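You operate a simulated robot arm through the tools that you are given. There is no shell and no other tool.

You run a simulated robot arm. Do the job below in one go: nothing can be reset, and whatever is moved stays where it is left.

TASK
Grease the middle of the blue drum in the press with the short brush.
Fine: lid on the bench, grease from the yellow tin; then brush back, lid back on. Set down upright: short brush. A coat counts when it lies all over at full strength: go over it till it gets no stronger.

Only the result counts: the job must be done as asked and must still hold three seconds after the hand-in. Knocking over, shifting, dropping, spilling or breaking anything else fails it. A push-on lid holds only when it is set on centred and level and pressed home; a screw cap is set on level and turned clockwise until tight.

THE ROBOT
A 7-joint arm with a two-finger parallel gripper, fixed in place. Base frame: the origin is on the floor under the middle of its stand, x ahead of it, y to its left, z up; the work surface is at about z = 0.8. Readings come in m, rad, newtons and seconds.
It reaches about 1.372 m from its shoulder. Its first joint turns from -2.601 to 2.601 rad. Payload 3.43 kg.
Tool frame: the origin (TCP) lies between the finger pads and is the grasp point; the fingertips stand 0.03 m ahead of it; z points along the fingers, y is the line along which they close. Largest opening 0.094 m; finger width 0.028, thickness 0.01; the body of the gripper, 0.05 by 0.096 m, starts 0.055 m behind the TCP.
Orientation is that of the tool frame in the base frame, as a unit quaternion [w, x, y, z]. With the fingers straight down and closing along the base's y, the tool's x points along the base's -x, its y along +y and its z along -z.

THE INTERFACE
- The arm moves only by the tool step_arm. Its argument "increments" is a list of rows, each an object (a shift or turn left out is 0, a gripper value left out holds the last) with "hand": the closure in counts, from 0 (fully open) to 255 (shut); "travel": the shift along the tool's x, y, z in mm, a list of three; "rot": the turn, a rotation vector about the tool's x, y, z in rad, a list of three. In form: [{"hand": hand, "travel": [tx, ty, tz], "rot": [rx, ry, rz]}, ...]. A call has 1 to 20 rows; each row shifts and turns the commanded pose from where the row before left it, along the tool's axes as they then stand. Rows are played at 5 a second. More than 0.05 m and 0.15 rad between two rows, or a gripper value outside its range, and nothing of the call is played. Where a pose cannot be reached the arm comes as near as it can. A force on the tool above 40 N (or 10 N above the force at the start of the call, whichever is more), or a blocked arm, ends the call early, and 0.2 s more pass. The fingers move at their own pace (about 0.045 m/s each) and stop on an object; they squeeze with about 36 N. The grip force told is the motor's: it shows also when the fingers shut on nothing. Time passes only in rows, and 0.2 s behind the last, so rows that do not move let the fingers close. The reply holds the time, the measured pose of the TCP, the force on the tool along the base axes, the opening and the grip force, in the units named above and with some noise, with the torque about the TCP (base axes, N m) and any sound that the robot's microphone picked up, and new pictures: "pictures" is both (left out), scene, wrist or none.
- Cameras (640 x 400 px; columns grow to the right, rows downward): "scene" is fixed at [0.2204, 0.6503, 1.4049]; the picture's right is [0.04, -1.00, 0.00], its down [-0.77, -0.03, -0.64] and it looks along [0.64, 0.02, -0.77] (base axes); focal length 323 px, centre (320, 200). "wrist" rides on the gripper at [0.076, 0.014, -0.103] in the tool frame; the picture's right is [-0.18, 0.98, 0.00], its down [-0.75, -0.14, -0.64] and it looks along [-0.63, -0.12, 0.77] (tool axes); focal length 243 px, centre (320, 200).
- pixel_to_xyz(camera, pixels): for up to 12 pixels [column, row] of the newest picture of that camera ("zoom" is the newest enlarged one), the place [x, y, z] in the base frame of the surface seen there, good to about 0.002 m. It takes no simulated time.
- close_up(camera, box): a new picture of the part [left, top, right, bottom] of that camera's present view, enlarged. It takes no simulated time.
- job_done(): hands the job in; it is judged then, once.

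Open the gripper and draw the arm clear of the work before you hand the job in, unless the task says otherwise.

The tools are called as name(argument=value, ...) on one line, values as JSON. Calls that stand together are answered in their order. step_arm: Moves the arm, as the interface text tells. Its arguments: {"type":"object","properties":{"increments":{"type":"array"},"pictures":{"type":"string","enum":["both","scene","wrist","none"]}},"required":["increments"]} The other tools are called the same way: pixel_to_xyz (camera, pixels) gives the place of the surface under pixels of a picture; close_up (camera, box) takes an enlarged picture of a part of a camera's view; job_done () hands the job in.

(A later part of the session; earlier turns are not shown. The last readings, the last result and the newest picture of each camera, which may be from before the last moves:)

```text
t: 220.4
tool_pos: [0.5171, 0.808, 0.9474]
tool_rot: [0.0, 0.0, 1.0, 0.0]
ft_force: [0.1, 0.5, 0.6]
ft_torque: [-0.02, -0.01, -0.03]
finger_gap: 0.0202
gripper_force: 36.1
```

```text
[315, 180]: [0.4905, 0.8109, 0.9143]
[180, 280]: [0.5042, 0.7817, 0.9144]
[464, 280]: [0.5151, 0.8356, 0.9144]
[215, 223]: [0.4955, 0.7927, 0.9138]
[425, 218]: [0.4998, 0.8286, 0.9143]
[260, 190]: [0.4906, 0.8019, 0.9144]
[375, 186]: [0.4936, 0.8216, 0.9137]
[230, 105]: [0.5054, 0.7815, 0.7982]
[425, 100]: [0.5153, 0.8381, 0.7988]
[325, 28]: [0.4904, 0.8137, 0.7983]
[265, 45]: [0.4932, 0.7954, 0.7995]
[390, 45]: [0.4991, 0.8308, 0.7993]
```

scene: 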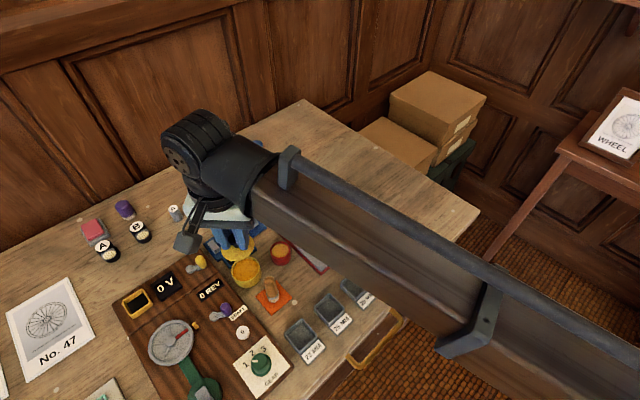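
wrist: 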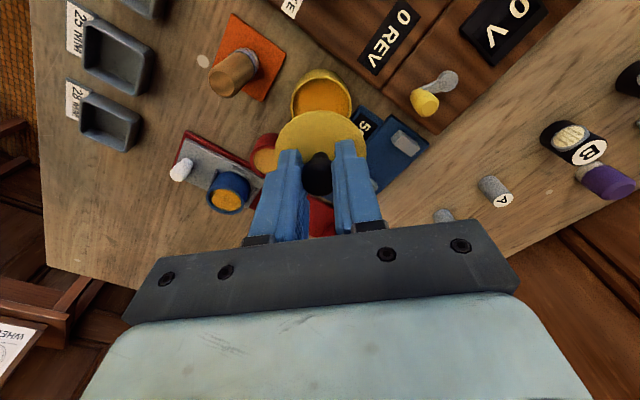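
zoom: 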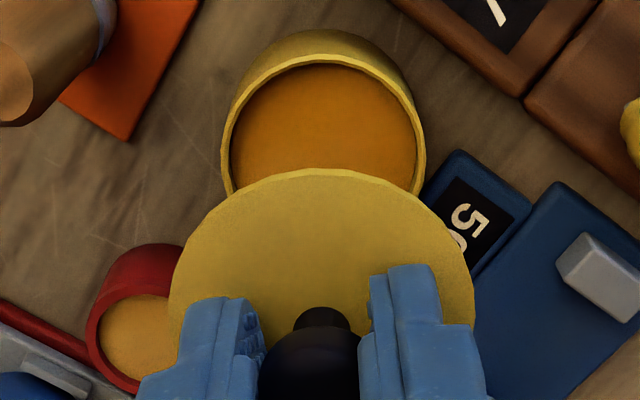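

The held lid's centre fits ≈ (0.518,0.8075). I sample the tin's rim to compare.

pixel_to_xyz(camera="zoom", pixels=[[226, 150], [421, 145], [322, 60], [260, 82], [385, 80], [240, 105], [404, 102], [322, 64], [227, 165], [419, 170], [290, 65], [355, 64]])

```text
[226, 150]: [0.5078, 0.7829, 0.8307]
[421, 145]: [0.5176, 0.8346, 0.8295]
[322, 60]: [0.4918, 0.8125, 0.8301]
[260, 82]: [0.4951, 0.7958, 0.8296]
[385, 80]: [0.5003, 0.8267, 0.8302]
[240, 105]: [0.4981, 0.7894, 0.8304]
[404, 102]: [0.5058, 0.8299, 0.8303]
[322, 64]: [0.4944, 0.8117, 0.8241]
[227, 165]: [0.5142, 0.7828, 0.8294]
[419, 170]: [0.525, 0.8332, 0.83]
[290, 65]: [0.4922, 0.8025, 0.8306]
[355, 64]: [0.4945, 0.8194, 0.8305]
```

Tin rim centre ≈ (0.518,0.8078), lid ≈ (0.518,0.8075): well aligned. I lower to about 3 mm above the rim.

step_arm(increments=[{"travel": [0, 0, 6]}, {"travel": [0, 0, 12]}, {"travel": [0, 0, 14]}, {"travel": [0, 0, 14]}, {"travel": [0, 0, 12]}, {"travel": [0, 0, 8]}, {"travel": [0, 0, 4]}, {"travel": [0, 0, 2]}, {}], pictures="both")

close_up(camera="wrist", box=[230, 60, 410, 180])

close_up(camera="scene", box=[215, 245, 285, 310])

```text
t: 222.4
tool_pos: [0.5175, 0.8082, 0.8758]
tool_rot: [0.0, 0.0, 1.0, 0.0]
ft_force: [0.2, 0.1, 0.0]
ft_torque: [0.01, 0.0, 0.0]
finger_gap: 0.0198
gripper_force: 36.2
```

scene: 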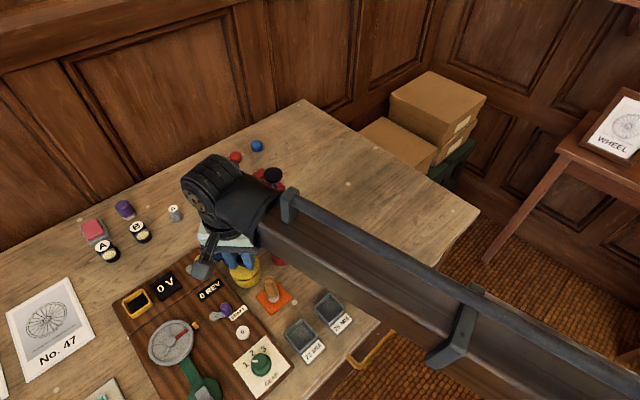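
wrist: 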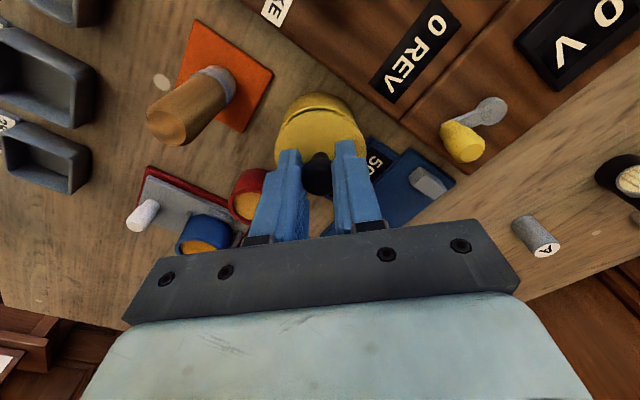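

```text
3.33 times, centred on (320, 120) of wrist
```

zoom: 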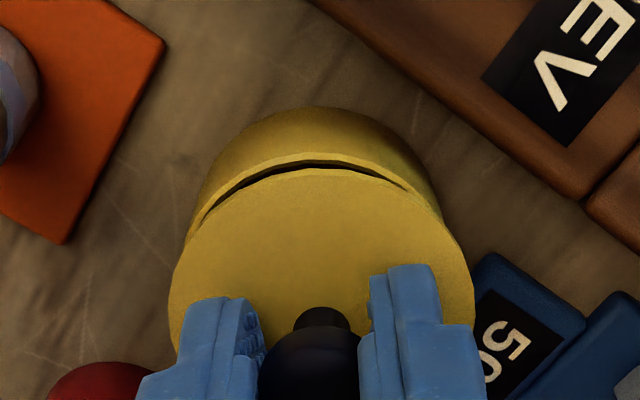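

```text
6.15 times, centred on (250, 278) of scene
```

zoom: 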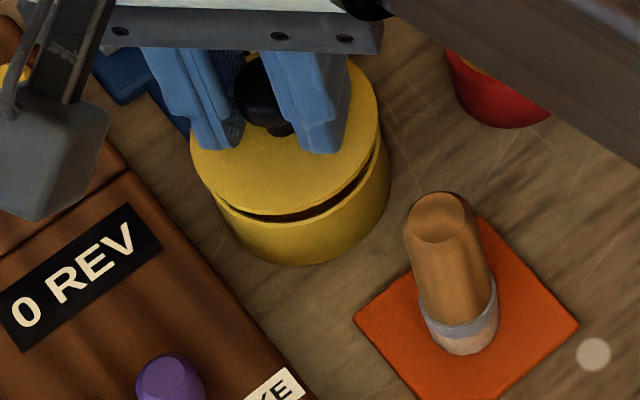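

The lid hovers just over the rim with an even gap; it may sit ~0.7 mm toward +y. I sample both edges once more.

close_up(camera="wrist", box=[260, 85, 380, 165])

pixel_to_xyz(camera="zoom", pixels=[[316, 165], [215, 195], [415, 185], [130, 265], [500, 250], [100, 330], [540, 320], [316, 140], [230, 160], [400, 155], [160, 205], [460, 195]])

```text
5.00 times, centred on (320, 125) of wrist
```

zoom: 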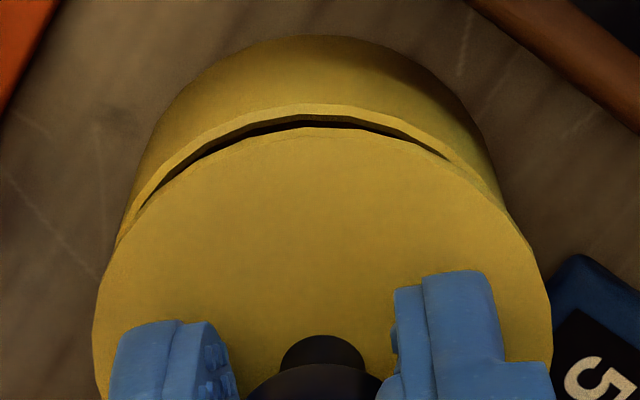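

```text
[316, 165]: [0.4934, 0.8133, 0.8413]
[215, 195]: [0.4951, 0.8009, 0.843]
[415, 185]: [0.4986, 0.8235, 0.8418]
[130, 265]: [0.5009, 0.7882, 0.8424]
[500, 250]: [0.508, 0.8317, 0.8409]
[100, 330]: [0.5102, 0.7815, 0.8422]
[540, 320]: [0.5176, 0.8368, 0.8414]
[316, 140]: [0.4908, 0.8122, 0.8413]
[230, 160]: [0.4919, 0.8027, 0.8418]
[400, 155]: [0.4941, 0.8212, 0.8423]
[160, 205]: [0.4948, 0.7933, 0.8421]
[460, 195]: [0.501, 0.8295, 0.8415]
```

Lid edge fits centre ≈ (0.519,0.8085). I sample the tin's rim arc in the same view.

pixel_to_xyz(camera="zoom", pixels=[[316, 107], [215, 130], [410, 126], [150, 185], [470, 165], [130, 215], [490, 190], [260, 115], [365, 112], [180, 155], [445, 145], [316, 112]])

```text
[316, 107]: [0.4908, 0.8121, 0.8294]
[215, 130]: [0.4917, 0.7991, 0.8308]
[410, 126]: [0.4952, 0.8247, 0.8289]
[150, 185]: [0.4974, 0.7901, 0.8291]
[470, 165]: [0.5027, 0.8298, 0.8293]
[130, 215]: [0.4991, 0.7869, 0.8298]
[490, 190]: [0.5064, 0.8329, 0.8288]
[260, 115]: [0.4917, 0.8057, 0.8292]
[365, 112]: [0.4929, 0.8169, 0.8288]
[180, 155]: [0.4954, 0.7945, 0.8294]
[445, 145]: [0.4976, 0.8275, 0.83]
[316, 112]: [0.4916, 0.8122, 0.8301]
```

Rim centre ≈ (0.518,0.808) — lid and tin agree within ~0.5 mm. I lower gently in 1 mm steps, watching the force.

step_arm(increments=[{"travel": [0, -0.3, 1.5]}, {"travel": [0, 0, 1.5]}, {}], pictures="none")

step_arm(increments=[{"travel": [0, 0, 1]}, {}], pictures="none")

step_arm(increments=[{"travel": [0, 0, 1]}, {}], pictures="wrist")

close_up(camera="wrist", box=[260, 85, 380, 165])

close_up(camera="scene", box=[215, 245, 285, 310])

```text
t: 223.2
tool_pos: [0.5183, 0.8082, 0.8736]
tool_rot: [0.0, 0.001, 1.0, -0.001]
ft_force: [-0.5, 0.3, 0.5]
ft_torque: [0.0, 0.01, 0.02]
finger_gap: 0.0202
gripper_force: 35.8
```

```text
t: 223.8
tool_pos: [0.516, 0.807, 0.873]
tool_rot: [0.0, 0.0, 1.0, 0.001]
ft_force: [-0.2, -0.4, 0.2]
ft_torque: [0.0, -0.02, 0.01]
finger_gap: 0.0201
gripper_force: 35.9
```

```text
t: 224.4
tool_pos: [0.5188, 0.8071, 0.8721]
tool_rot: [0.0, 0.0, 1.0, 0.0]
ft_force: [0.3, -0.1, 0.2]
ft_torque: [-0.01, -0.02, 0.02]
finger_gap: 0.0197
gripper_force: 36.6
```

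wrist: 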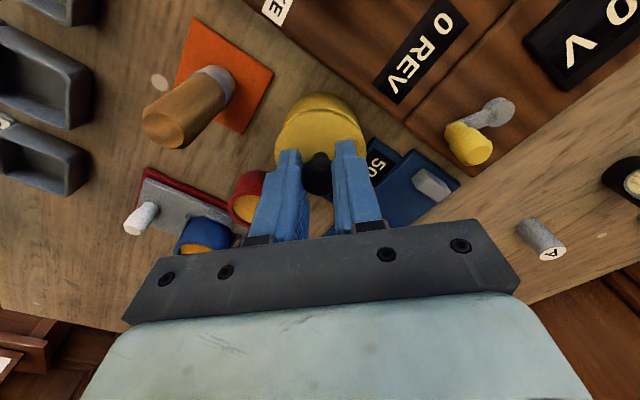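

```text
5.00 times, centred on (320, 125) of wrist
```

zoom: 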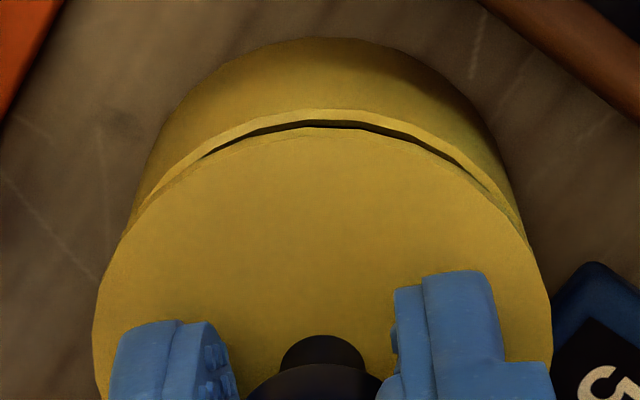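

```text
6.15 times, centred on (250, 278) of scene
```

zoom: 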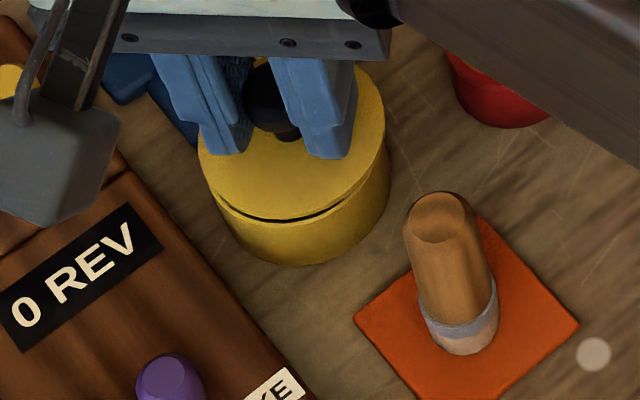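

The gap arc now runs slightly more to the right, so the lid went a bit past centre; I shift back +0.4 mm and look.

step_arm(increments=[{"travel": [0, 0.4, 0.5]}, {}], pictures="wrist")

close_up(camera="wrist", box=[260, 85, 380, 165])

close_up(camera="scene", box=[215, 245, 285, 310])

```text
t: 225.0
tool_pos: [0.5175, 0.8079, 0.8715]
tool_rot: [-0.001, 0.0, 1.0, 0.0]
ft_force: [-0.4, 0.5, -0.5]
ft_torque: [0.03, -0.03, 0.03]
finger_gap: 0.0201
gripper_force: 36.0
```

wrist: 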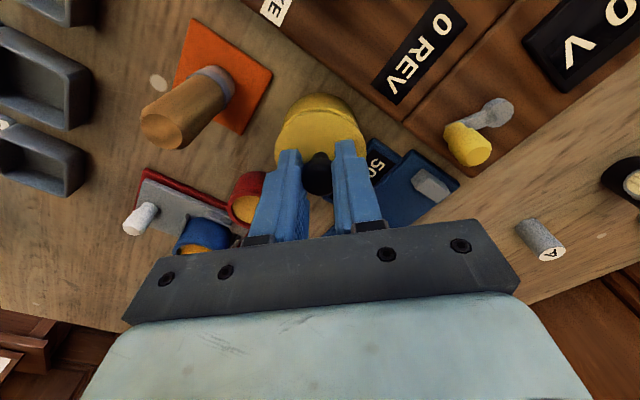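

```text
5.00 times, centred on (320, 125) of wrist
```

zoom: 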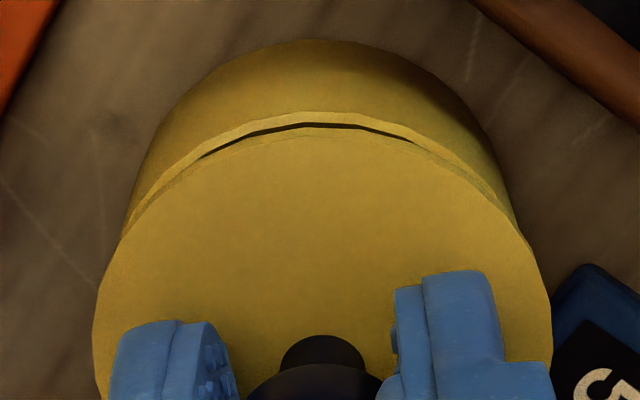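

```text
6.15 times, centred on (250, 278) of scene
```

zoom: 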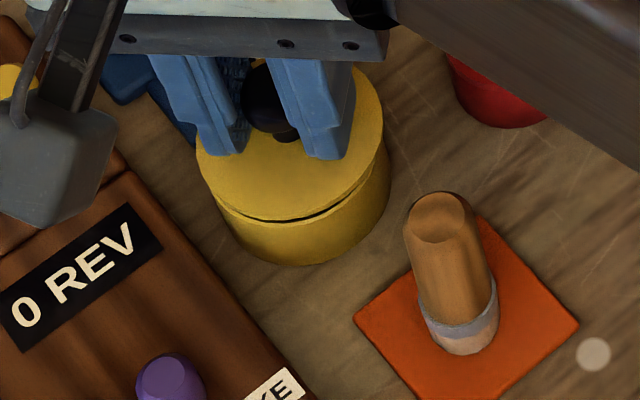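

The gap arc is nearly symmetric now (200–410 about 315). I lower on.

step_arm(increments=[{"travel": [0, -0.1, 1]}, {}], pictures="none")

step_arm(increments=[{"travel": [0, 0, 1]}, {}], pictures="none")

step_arm(increments=[{"travel": [0, 0, 0.8]}, {}], pictures="wrist")

close_up(camera="wrist", box=[260, 85, 380, 165])

```text
t: 225.6
tool_pos: [0.5192, 0.808, 0.8712]
tool_rot: [0.0, 0.001, 1.0, 0.0]
ft_force: [-1.3, 0.6, 8.3]
ft_torque: [0.08, -0.14, 0.03]
finger_gap: 0.0199
gripper_force: 35.5
```

```text
t: 226.2
tool_pos: [0.5174, 0.8083, 0.8714]
tool_rot: [0.001, 0.0, 1.0, 0.001]
ft_force: [-1.9, 2.9, 23.5]
ft_torque: [0.1, -0.46, 0.06]
finger_gap: 0.0203
gripper_force: 36.4
```

```text
t: 226.8
tool_pos: [0.5173, 0.8081, 0.8698]
tool_rot: [0.002, 0.0, 1.0, 0.001]
ft_force: [-3.8, 3.4, 32.4]
ft_torque: [0.04, -0.56, 0.02]
finger_gap: 0.0201
gripper_force: 36.0
```

wrist: 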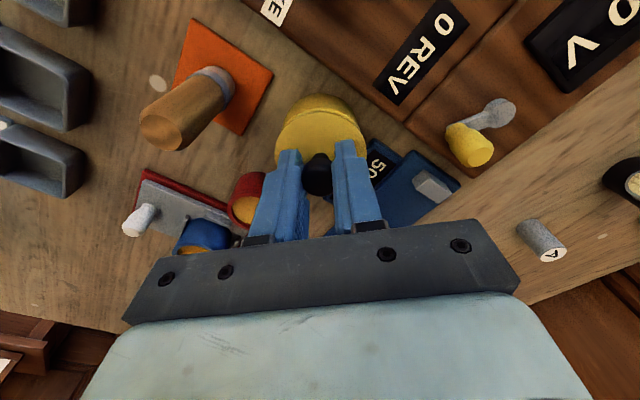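

```text
5.00 times, centred on (320, 125) of wrist
```

zoom: 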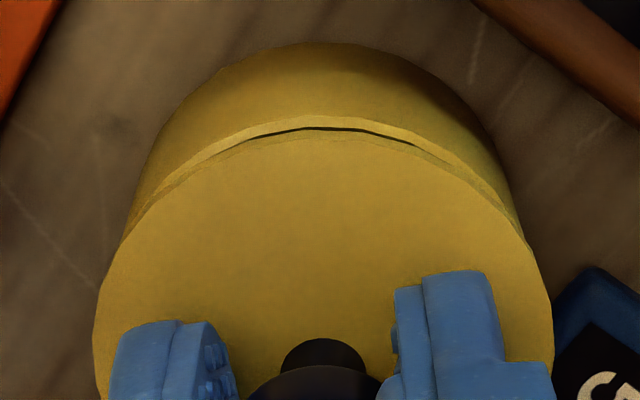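

Fz 32 N with torque about y of -0.56 N·m, i.e. the lid touches on its +x side first (≈17 mm out). I back up 2 mm, shift 0.7 mm toward -x and try again.

step_arm(increments=[{"travel": [0, 0, -2.8]}, {"travel": [0.7, 0, 0]}, {"travel": [0, 0, 1.5]}, {}], pictures="none")

step_arm(increments=[{"travel": [0, 0, 0.8]}, {}], pictures="none")

step_arm(increments=[{"travel": [0, 0, 0.5]}, {}], pictures="wrist")

close_up(camera="wrist", box=[260, 85, 380, 165])

```text
t: 227.8
tool_pos: [0.5178, 0.8074, 0.8694]
tool_rot: [0.0, -0.001, 1.0, 0.0]
ft_force: [4.1, 3.6, 14.8]
ft_torque: [0.09, -0.45, 0.05]
finger_gap: 0.02
gripper_force: 36.2
```

```text
t: 228.4
tool_pos: [0.5169, 0.8065, 0.8705]
tool_rot: [0.001, 0.0, 1.0, 0.001]
ft_force: [3.8, 4.4, 23.4]
ft_torque: [0.02, -0.68, 0.02]
finger_gap: 0.0201
gripper_force: 35.8
```

```text
t: 229.0
tool_pos: [0.5173, 0.807, 0.8684]
tool_rot: [0.0, 0.0, 1.0, 0.001]
ft_force: [2.3, 6.1, 22.5]
ft_torque: [0.04, -0.63, 0.1]
finger_gap: 0.0198
gripper_force: 36.1
```

wrist: 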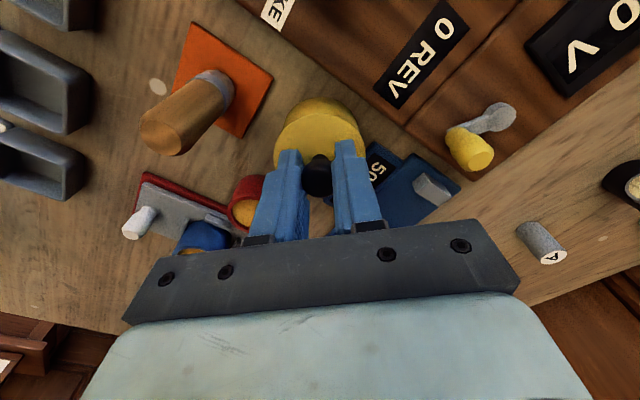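

```text
5.00 times, centred on (320, 125) of wrist
```

zoom: 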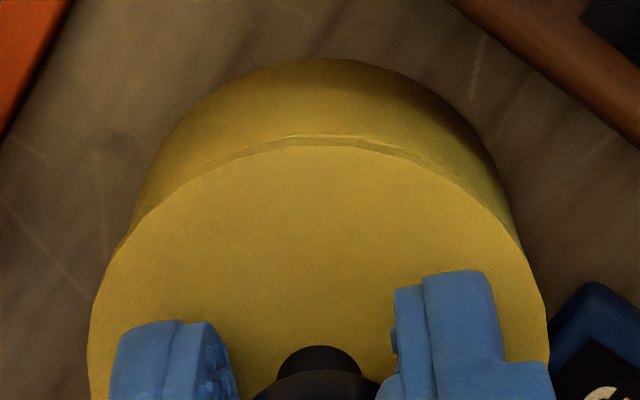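

The near edge looks closed now but the torque says the far side is held up. I check the lid's level by sampling its top.

pixel_to_xyz(camera="zoom", pixels=[[305, 155], [305, 200], [305, 260], [305, 320], [150, 250], [470, 240], [110, 330], [530, 310], [250, 300], [370, 270], [200, 200], [420, 200]])

close_up(camera="scene", box=[215, 245, 285, 310])

pixel_to_xyz(camera="zoom", pixels=[[260, 190], [300, 190], [340, 170], [370, 130], [370, 100], [215, 150], [230, 180], [360, 85], [320, 205], [255, 160]])

```text
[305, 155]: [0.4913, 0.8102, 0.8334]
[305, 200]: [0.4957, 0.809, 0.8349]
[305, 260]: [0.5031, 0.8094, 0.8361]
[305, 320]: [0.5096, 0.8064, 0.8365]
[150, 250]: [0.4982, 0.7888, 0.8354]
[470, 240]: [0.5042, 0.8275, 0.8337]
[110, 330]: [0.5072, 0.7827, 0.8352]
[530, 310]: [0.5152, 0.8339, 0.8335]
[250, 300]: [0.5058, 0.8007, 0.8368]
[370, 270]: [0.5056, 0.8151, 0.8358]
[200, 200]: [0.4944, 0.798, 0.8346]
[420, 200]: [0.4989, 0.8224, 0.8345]
```

```text
6.15 times, centred on (250, 278) of scene
```

zoom: 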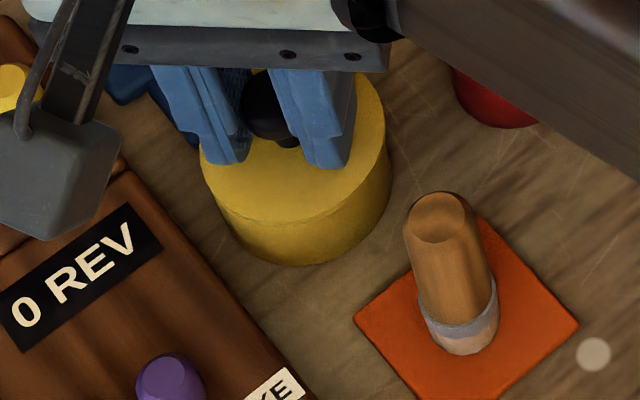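

```text
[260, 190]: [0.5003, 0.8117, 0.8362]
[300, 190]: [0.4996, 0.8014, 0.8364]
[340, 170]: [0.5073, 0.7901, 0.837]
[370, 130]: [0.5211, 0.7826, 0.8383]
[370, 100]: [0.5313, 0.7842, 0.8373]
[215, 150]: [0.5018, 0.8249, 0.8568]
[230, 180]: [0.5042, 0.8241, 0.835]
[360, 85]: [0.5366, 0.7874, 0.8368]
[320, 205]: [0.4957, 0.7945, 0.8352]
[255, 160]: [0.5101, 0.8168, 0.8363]
```

The lid is tilted: low at the near (-x) edge (0.8334) and about 3–4 mm high on the far side. I unload slightly, slide a little more toward -x and check forces.

step_arm(increments=[{"travel": [0, 0, -1.5]}, {"travel": [0.5, 0, 0]}, {}], pictures="none")

step_arm(increments=[{"travel": [0.5, 0, 0]}, {}], pictures="none")

```text
t: 229.8
tool_pos: [0.5168, 0.8083, 0.8688]
tool_rot: [0.0, 0.0, 1.0, 0.0]
ft_force: [0.2, 0.5, -0.5]
ft_torque: [-0.04, 0.01, 0.02]
finger_gap: 0.02
gripper_force: 35.4
```

```text
t: 230.4
tool_pos: [0.5164, 0.8076, 0.8708]
tool_rot: [0.001, 0.0, 1.0, 0.0]
ft_force: [-0.2, -0.2, -0.1]
ft_torque: [0.01, -0.01, 0.02]
finger_gap: 0.0201
gripper_force: 36.0
```

Free of contact. I look at the lid's tilt now while unloaded.

step_arm(increments=[{"travel": [0, 0, -3]}, {}], pictures="wrist")

close_up(camera="wrist", box=[260, 85, 380, 165])

pixel_to_xyz(camera="zoom", pixels=[[305, 150], [305, 200], [305, 260], [305, 320], [150, 250], [470, 240], [110, 330], [530, 310], [250, 300], [370, 270], [200, 200], [420, 200]])

close_up(camera="scene", box=[215, 245, 285, 310])

pixel_to_xyz(camera="zoom", pixels=[[260, 185], [300, 185], [340, 165], [370, 125], [370, 100], [230, 175], [360, 80], [320, 195], [220, 180], [375, 110]])

```text
t: 231.0
tool_pos: [0.5162, 0.8087, 0.8729]
tool_rot: [0.0, 0.0, 1.0, 0.001]
ft_force: [0.0, 0.2, 0.3]
ft_torque: [0.0, 0.01, 0.01]
finger_gap: 0.02
gripper_force: 35.8
```

wrist: 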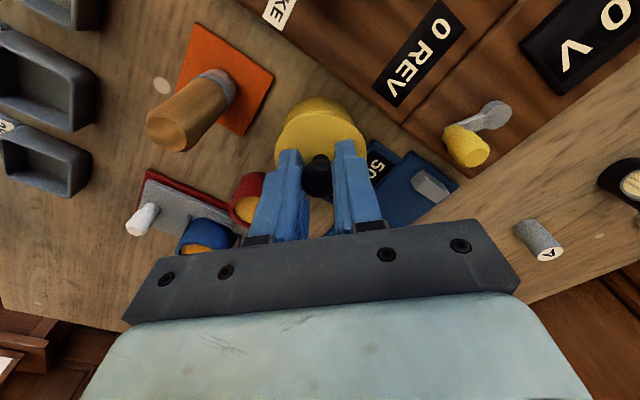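

```text
5.00 times, centred on (320, 125) of wrist
```

zoom: 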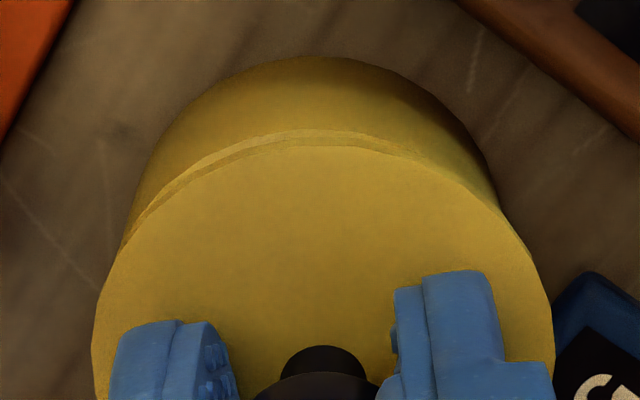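

```text
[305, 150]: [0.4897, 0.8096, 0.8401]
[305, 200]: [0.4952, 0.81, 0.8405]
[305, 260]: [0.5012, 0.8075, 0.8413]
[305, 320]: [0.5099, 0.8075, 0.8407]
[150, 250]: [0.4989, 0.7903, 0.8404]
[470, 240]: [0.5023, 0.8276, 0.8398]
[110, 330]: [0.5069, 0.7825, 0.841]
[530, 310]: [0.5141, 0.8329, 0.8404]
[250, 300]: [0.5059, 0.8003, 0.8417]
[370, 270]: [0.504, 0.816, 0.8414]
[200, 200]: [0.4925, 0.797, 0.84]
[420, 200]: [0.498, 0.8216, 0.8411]
```

```text
6.15 times, centred on (250, 278) of scene
```

zoom: 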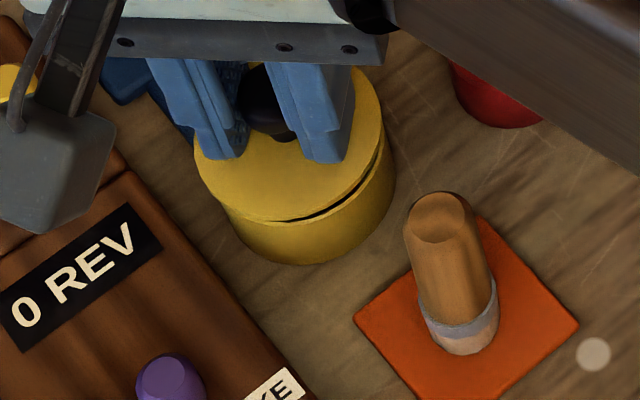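

```text
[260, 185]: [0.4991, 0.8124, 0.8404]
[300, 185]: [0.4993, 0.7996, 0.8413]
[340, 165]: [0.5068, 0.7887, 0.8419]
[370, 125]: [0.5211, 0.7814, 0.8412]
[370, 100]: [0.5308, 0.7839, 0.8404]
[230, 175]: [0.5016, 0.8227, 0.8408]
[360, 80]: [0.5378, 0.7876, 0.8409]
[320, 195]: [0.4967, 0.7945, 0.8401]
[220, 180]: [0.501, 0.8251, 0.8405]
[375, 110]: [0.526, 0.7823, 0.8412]
```

Unloaded, the lid is level (z≈0.8405 everywhere), so the tilt was only elastic. I re-measure the tin's rim against the lid's edge, since the tin may have been nudged.

close_up(camera="wrist", box=[270, 90, 370, 150])

pixel_to_xyz(camera="zoom", pixels=[[300, 132], [210, 150], [150, 185], [100, 235], [390, 140], [450, 160], [300, 160], [200, 185], [130, 245], [400, 165], [470, 200], [545, 270]])

```text
6.40 times, centred on (320, 120) of wrist
```

zoom: 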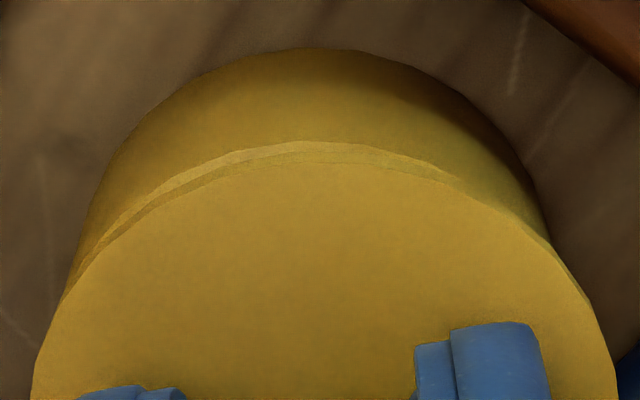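

```text
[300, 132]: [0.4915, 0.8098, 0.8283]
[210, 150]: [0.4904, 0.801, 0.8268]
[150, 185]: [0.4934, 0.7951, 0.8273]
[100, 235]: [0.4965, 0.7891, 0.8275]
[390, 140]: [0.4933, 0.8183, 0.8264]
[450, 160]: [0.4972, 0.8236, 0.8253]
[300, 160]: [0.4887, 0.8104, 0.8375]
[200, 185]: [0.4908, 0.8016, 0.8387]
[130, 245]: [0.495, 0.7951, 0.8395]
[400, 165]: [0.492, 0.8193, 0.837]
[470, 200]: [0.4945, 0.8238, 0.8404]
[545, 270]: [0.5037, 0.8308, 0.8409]
```

The tin was nudged to ≈(0.5193,0.8067) while the lid is at ≈(0.5172,0.8085). I move the lid (+2.1,-1.8) mm in the air and re-check.

step_arm(increments=[{"travel": [0, 0, -2]}, {"travel": [-2.1, -1.8, 0]}, {}], pictures="wrist")

close_up(camera="wrist", box=[270, 90, 370, 150])

pixel_to_xyz(camera="zoom", pixels=[[310, 118], [230, 130], [170, 155], [120, 195], [390, 122], [450, 140], [500, 165], [310, 155], [230, 165], [150, 205], [400, 160], [480, 195]])

close_up(camera="scene", box=[215, 245, 285, 310])

```text
t: 231.8
tool_pos: [0.5187, 0.8051, 0.8741]
tool_rot: [0.0, -0.001, 1.0, 0.0]
ft_force: [0.0, -0.1, -0.1]
ft_torque: [0.01, -0.02, 0.01]
finger_gap: 0.0199
gripper_force: 35.9
```

wrist: 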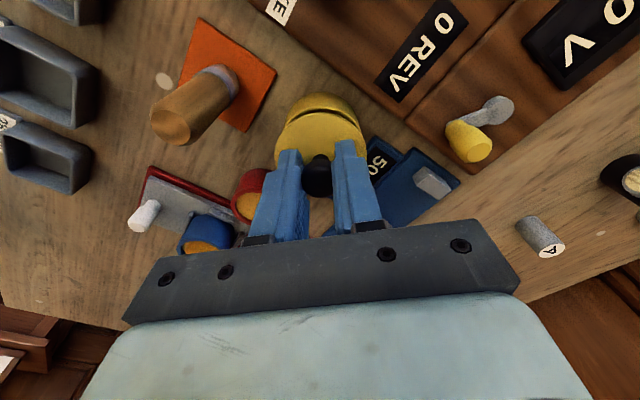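

```text
6.40 times, centred on (320, 120) of wrist
```

zoom: 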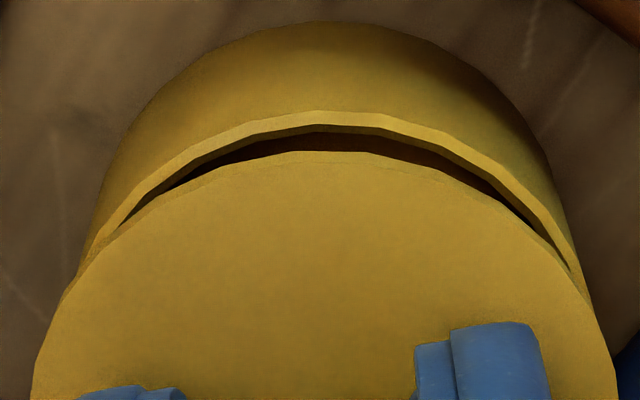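

```text
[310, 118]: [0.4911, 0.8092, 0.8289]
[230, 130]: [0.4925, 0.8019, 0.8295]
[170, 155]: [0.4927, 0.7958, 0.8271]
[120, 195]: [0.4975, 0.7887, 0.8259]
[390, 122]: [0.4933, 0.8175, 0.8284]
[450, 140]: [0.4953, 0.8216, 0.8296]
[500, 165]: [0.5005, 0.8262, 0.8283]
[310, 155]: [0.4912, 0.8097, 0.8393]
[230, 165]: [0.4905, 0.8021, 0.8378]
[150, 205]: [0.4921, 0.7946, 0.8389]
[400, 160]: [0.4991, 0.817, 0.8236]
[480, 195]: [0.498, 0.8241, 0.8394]
```

```text
6.15 times, centred on (250, 278) of scene
```

zoom: 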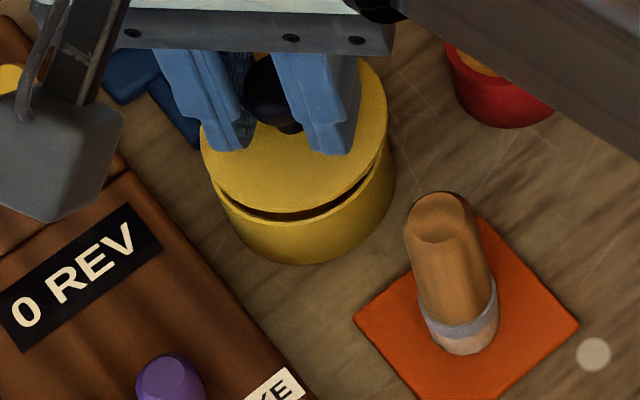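

Along x they agree; the lid is ≈0.4 mm toward -y of the tin. I shift +0.4 mm, lower to just above the rim and look again.

step_arm(increments=[{"travel": [0, 0.4, 0]}, {"travel": [0, 0, 2]}, {"travel": [0, 0, 1.5]}, {}], pictures="wrist")

close_up(camera="wrist", box=[270, 90, 370, 150])

close_up(camera="scene", box=[215, 245, 285, 310])

```text
t: 232.8
tool_pos: [0.518, 0.8071, 0.8713]
tool_rot: [0.0, 0.0, 1.0, -0.001]
ft_force: [-0.6, 0.7, -1.0]
ft_torque: [0.01, 0.0, -0.02]
finger_gap: 0.0202
gripper_force: 36.0
```

wrist: 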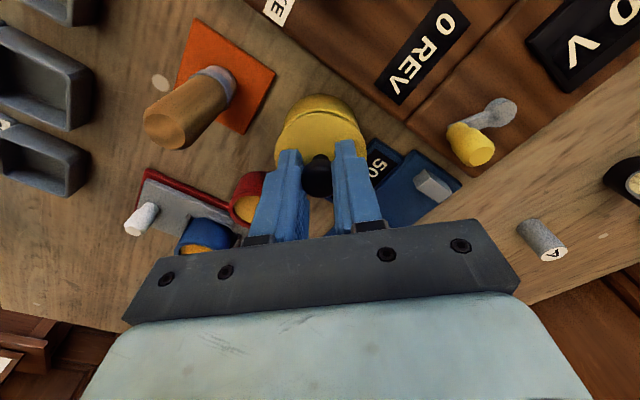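

```text
6.40 times, centred on (320, 120) of wrist
```

zoom: 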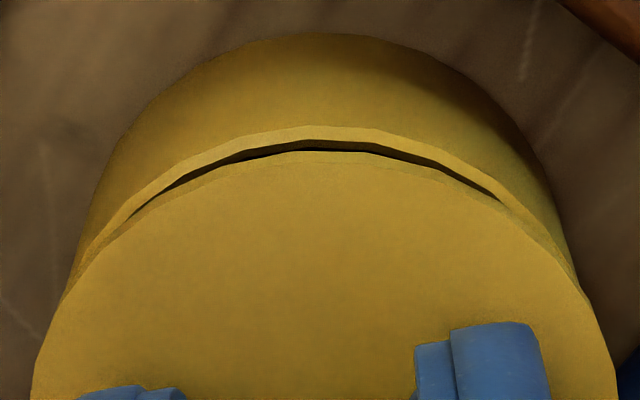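

```text
6.15 times, centred on (250, 278) of scene
```

zoom: 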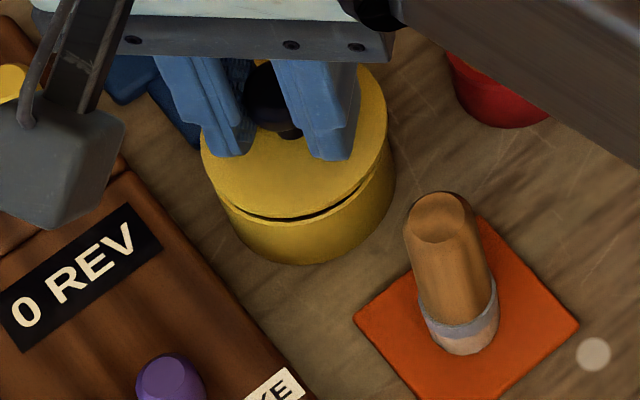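

Now the gap is symmetric (130–500 about the tin's 328). I lower in 0.7 mm steps watching force and torque.

step_arm(increments=[{"travel": [0, 0, 0.8]}, {}], pictures="none")

step_arm(increments=[{"travel": [0, 0, 0.7]}, {}], pictures="none")

step_arm(increments=[{"travel": [0, 0, 0.6]}, {}], pictures="none")

```text
t: 233.4
tool_pos: [0.5184, 0.8068, 0.8706]
tool_rot: [0.0, 0.0, 1.0, 0.0]
ft_force: [-0.5, -0.3, -0.2]
ft_torque: [0.03, 0.03, -0.01]
finger_gap: 0.0201
gripper_force: 35.5
```

```text
t: 234.0
tool_pos: [0.5188, 0.8071, 0.8692]
tool_rot: [0.0, 0.0, 1.0, 0.0]
ft_force: [0.6, 0.0, -0.2]
ft_torque: [-0.01, -0.01, 0.01]
finger_gap: 0.02
gripper_force: 35.9
```

```text
t: 234.6
tool_pos: [0.5179, 0.8062, 0.8689]
tool_rot: [0.0, 0.0, 1.0, 0.0]
ft_force: [0.0, 0.7, 1.4]
ft_torque: [0.0, -0.05, -0.03]
finger_gap: 0.02
gripper_force: 35.7
```

The lid has gone lower than before without load — it is entering. I continue.

step_arm(increments=[{"travel": [0, 0, 0.6]}, {}], pictures="none")

step_arm(increments=[{"travel": [0, 0, 0.6]}, {}], pictures="wrist")

close_up(camera="wrist", box=[270, 90, 370, 150])

close_up(camera="scene", box=[215, 245, 285, 310])

```text
t: 235.2
tool_pos: [0.5185, 0.8064, 0.8681]
tool_rot: [0.0, 0.0, 1.0, 0.001]
ft_force: [-0.2, -0.8, 9.8]
ft_torque: [0.01, -0.22, -0.01]
finger_gap: 0.02
gripper_force: 36.3
```

```text
t: 235.8
tool_pos: [0.5188, 0.8068, 0.8694]
tool_rot: [0.001, 0.0, 1.0, 0.0]
ft_force: [-0.6, 0.3, 17.2]
ft_torque: [0.04, -0.41, 0.01]
finger_gap: 0.02
gripper_force: 36.1
```

wrist: 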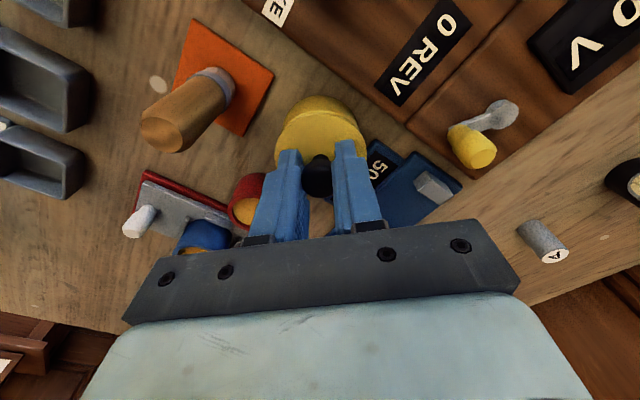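

```text
6.40 times, centred on (320, 120) of wrist
```

zoom: 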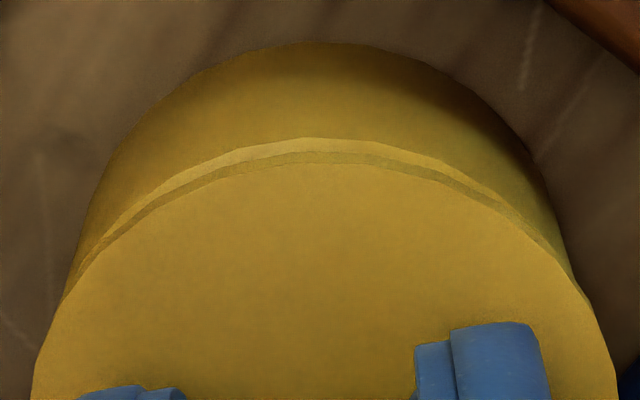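

```text
6.15 times, centred on (250, 278) of scene
```

zoom: 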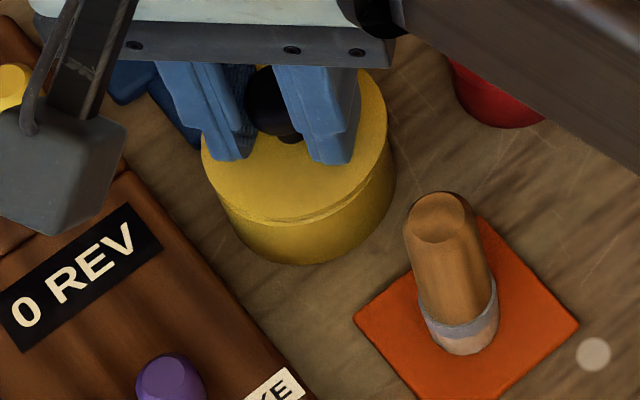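

Fz 17 N with the load again on the far side (r≈24 mm). I check the lid's height to see how far it has seated.

close_up(camera="wrist", box=[270, 90, 370, 150])

pixel_to_xyz(camera="zoom", pixels=[[315, 172], [315, 220], [315, 280], [315, 340], [150, 250], [480, 240], [90, 330], [560, 320], [250, 300], [380, 280], [315, 145], [315, 157]])

close_up(camera="scene", box=[215, 245, 285, 310])

pixel_to_xyz(camera="zoom", pixels=[[260, 190], [300, 190], [340, 170], [372, 130], [375, 100], [230, 180], [365, 80], [320, 200], [380, 115], [372, 90]])

```text
6.40 times, centred on (320, 120) of wrist
```

zoom: 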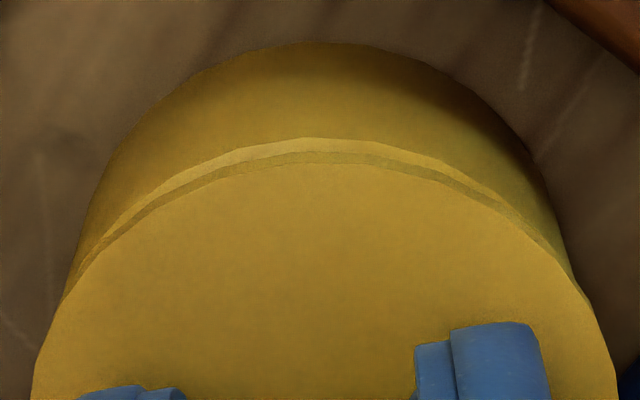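

```text
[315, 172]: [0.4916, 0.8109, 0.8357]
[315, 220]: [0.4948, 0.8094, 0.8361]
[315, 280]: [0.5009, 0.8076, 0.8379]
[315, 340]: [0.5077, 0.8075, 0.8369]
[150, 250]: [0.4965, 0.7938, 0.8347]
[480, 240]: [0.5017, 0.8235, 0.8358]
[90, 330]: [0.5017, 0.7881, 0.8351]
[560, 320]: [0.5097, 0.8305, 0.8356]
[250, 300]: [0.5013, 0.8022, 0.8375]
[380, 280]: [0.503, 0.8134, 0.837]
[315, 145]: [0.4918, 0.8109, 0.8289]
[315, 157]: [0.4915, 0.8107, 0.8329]
```

```text
6.15 times, centred on (250, 278) of scene
```

zoom: 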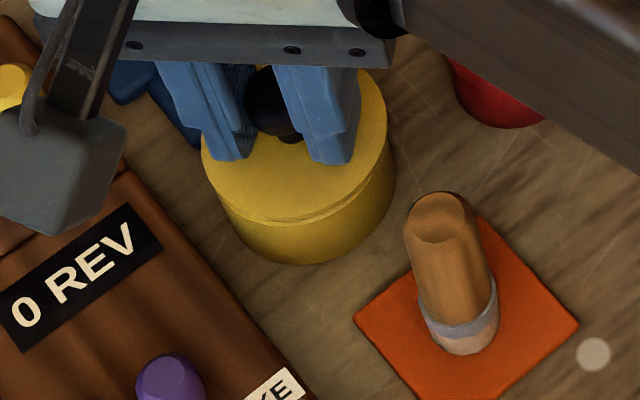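

```text
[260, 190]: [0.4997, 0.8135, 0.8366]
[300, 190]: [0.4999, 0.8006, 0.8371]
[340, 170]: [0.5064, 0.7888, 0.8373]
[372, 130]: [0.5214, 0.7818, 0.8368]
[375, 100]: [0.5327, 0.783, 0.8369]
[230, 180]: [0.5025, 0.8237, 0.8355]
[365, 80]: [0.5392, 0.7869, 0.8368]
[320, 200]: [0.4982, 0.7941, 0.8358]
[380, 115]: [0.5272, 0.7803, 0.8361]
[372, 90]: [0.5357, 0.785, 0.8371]
```

The plug's bottom is just at rim height, touching on the +x side only, so the lid must go slightly toward -x. I lift 1.5 mm, shift 0.5 mm, and lower again.

step_arm(increments=[{"travel": [0, 0, -1.8]}, {"travel": [0.5, 0, 0]}, {}, {"travel": [0, 0, 1]}, {}], pictures="none")

step_arm(increments=[{"travel": [0, 0, 0.6]}, {}], pictures="none")

step_arm(increments=[{"travel": [0, 0, 0.6]}, {}], pictures="none")

```text
t: 237.0
tool_pos: [0.518, 0.806, 0.8684]
tool_rot: [0.0, 0.0, 1.0, 0.0]
ft_force: [-0.2, -0.2, -0.5]
ft_torque: [-0.01, 0.0, 0.01]
finger_gap: 0.0198
gripper_force: 36.0
```

```text
t: 237.6
tool_pos: [0.5178, 0.8063, 0.8693]
tool_rot: [0.0, 0.0, 1.0, 0.0]
ft_force: [-1.9, 0.6, 5.5]
ft_torque: [-0.03, -0.03, 0.02]
finger_gap: 0.0199
gripper_force: 35.9
```

```text
t: 238.2
tool_pos: [0.518, 0.8057, 0.8679]
tool_rot: [0.0, 0.0, 1.0, 0.001]
ft_force: [-1.3, 3.1, 12.2]
ft_torque: [-0.02, -0.2, -0.01]
finger_gap: 0.0199
gripper_force: 36.1
```

Now the contact is toward (+x,-y) with lower torque. I lift, shift another (-0.4,+0.25) mm and lower again.

step_arm(increments=[{"travel": [0, 0, -1.8]}, {"travel": [0.4, 0.25, 0]}, {}, {"travel": [0, 0, 1]}, {}], pictures="none")

step_arm(increments=[{"travel": [0, 0, 0.6]}, {}], pictures="none")

step_arm(increments=[{"travel": [0, 0, 0.6]}, {}], pictures="none")

step_arm(increments=[{"travel": [0, 0, 0.6]}, {}], pictures="wrist")

close_up(camera="wrist", box=[270, 90, 370, 150])

```text
t: 239.4
tool_pos: [0.518, 0.8059, 0.8686]
tool_rot: [0.0, 0.0, 1.0, 0.001]
ft_force: [-0.2, 1.5, 8.2]
ft_torque: [-0.05, -0.19, 0.04]
finger_gap: 0.02
gripper_force: 36.3
```

```text
t: 240.0
tool_pos: [0.5166, 0.8056, 0.8684]
tool_rot: [0.0, 0.0, 1.0, 0.0]
ft_force: [0.5, -0.5, 9.6]
ft_torque: [-0.06, -0.25, -0.02]
finger_gap: 0.0201
gripper_force: 36.4
```

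```text
t: 240.6
tool_pos: [0.5163, 0.8049, 0.8683]
tool_rot: [0.002, 0.0, 1.0, 0.0]
ft_force: [1.7, -0.4, 15.4]
ft_torque: [-0.15, -0.44, 0.01]
finger_gap: 0.0201
gripper_force: 36.4
```

```text
t: 241.2
tool_pos: [0.5167, 0.8059, 0.8658]
tool_rot: [-0.002, 0.0, 1.0, 0.0]
ft_force: [-2.1, 1.0, 1.5]
ft_torque: [0.1, 0.37, 0.01]
finger_gap: 0.0203
gripper_force: 36.6
heard: snap
```

wrist: 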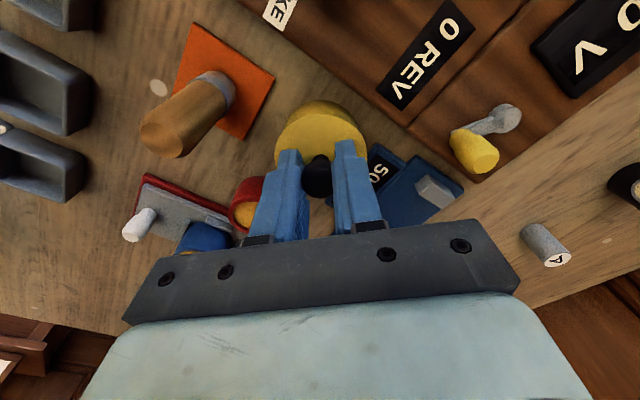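

```text
6.40 times, centred on (320, 120) of wrist
```

zoom: 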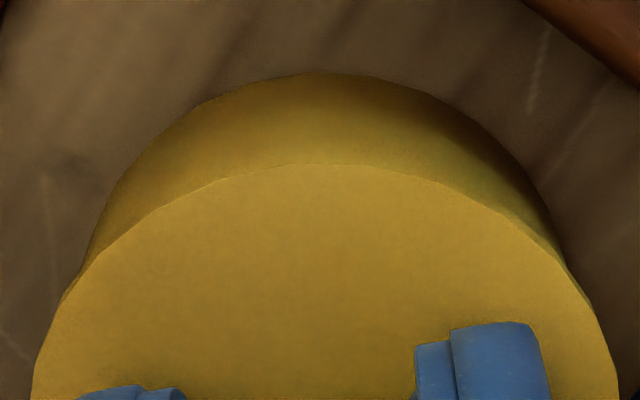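

A "snap" was heard and the lid dropped home; the seam is closed all round in the wrist view. I verify the lid's height and level.

pixel_to_xyz(camera="zoom", pixels=[[315, 172], [315, 220], [315, 280], [315, 340], [150, 250], [480, 240], [90, 330], [560, 320], [250, 300], [380, 280], [315, 150]])

close_up(camera="scene", box=[215, 245, 285, 310])

pixel_to_xyz(camera="zoom", pixels=[[260, 190], [300, 190], [340, 170], [372, 130], [375, 100], [230, 180], [365, 80], [320, 200], [380, 115], [372, 90]])

```text
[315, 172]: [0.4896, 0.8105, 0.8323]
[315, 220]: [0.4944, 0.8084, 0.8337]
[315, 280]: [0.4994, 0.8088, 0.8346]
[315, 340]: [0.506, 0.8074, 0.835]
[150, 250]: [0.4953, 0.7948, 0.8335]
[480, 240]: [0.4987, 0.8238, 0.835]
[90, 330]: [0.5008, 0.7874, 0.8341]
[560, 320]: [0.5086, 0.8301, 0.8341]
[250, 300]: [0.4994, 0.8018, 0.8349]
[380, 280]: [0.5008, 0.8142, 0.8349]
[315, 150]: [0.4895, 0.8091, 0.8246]
```

```text
6.15 times, centred on (250, 278) of scene
```

zoom: 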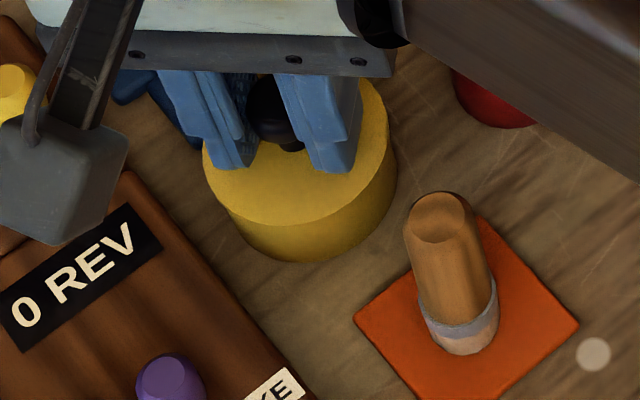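

```text
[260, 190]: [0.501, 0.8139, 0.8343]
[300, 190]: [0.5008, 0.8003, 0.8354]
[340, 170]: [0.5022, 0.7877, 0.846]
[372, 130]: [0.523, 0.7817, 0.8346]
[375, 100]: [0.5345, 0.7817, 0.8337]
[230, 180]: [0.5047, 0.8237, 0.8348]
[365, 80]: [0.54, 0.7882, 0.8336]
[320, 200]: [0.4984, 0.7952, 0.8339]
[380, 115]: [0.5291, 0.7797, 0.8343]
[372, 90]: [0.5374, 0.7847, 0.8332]
```

The lid top lies level at ≈0.834 with no seam gap. I press a little more on the knob to be sure it is home, then ease off.

step_arm(increments=[{"travel": [0, 0, 0.8]}, {}], pictures="none")

step_arm(increments=[{"travel": [0, 0, 0.8]}, {}], pictures="none")

```text
t: 241.8
tool_pos: [0.5175, 0.8061, 0.865]
tool_rot: [0.0, 0.0, 1.0, 0.0]
ft_force: [-3.3, -1.0, 3.5]
ft_torque: [-0.04, 0.44, 0.04]
finger_gap: 0.0199
gripper_force: 36.2
```

```text
t: 242.4
tool_pos: [0.517, 0.8066, 0.8656]
tool_rot: [0.001, 0.0, 1.0, 0.0]
ft_force: [-0.5, -0.9, 12.8]
ft_torque: [-0.05, 0.5, 0.05]
finger_gap: 0.0199
gripper_force: 35.8
```

The lid resists firmly at constant height: it is home. I ease to near zero force and open the fingers without pulling.

step_arm(increments=[{"travel": [0, 0, -0.8]}, {}], pictures="none")

step_arm(increments=[{"hand": 119}, {"hand": 119}, {"hand": 119}, {"hand": 119}], pictures="wrist")

close_up(camera="wrist", box=[240, 80, 400, 190])

```text
t: 243.0
tool_pos: [0.5174, 0.8075, 0.8668]
tool_rot: [-0.001, 0.0, 1.0, 0.0]
ft_force: [-0.6, -2.8, 5.4]
ft_torque: [-0.1, 0.32, 0.03]
finger_gap: 0.0199
gripper_force: 36.5
```

```text
t: 244.0
tool_pos: [0.5183, 0.8067, 0.8653]
tool_rot: [0.001, 0.0, 1.0, 0.0]
ft_force: [-0.1, -0.5, -0.3]
ft_torque: [0.01, 0.0, 0.03]
finger_gap: 0.0503
gripper_force: 0.0
```

wrist: 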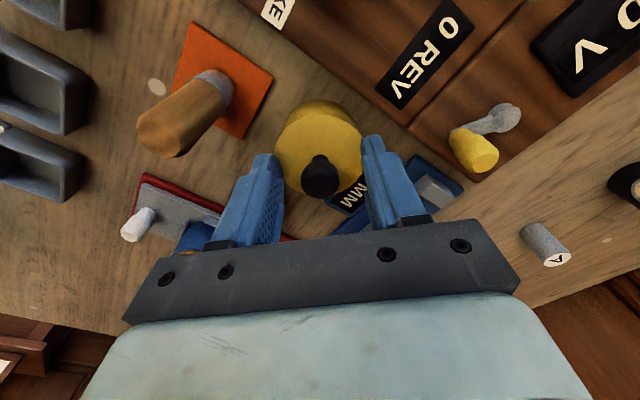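

```text
3.64 times, centred on (320, 135) of wrist
```

zoom: 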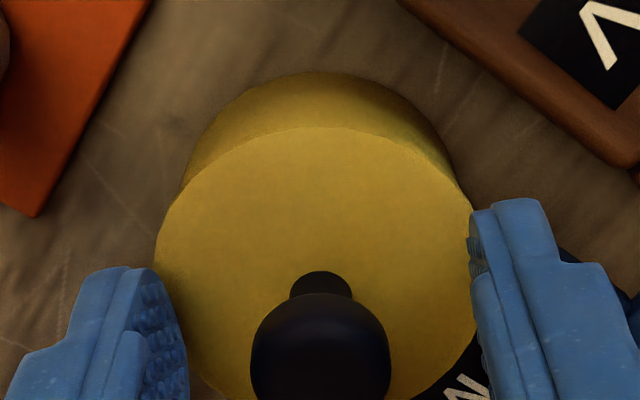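

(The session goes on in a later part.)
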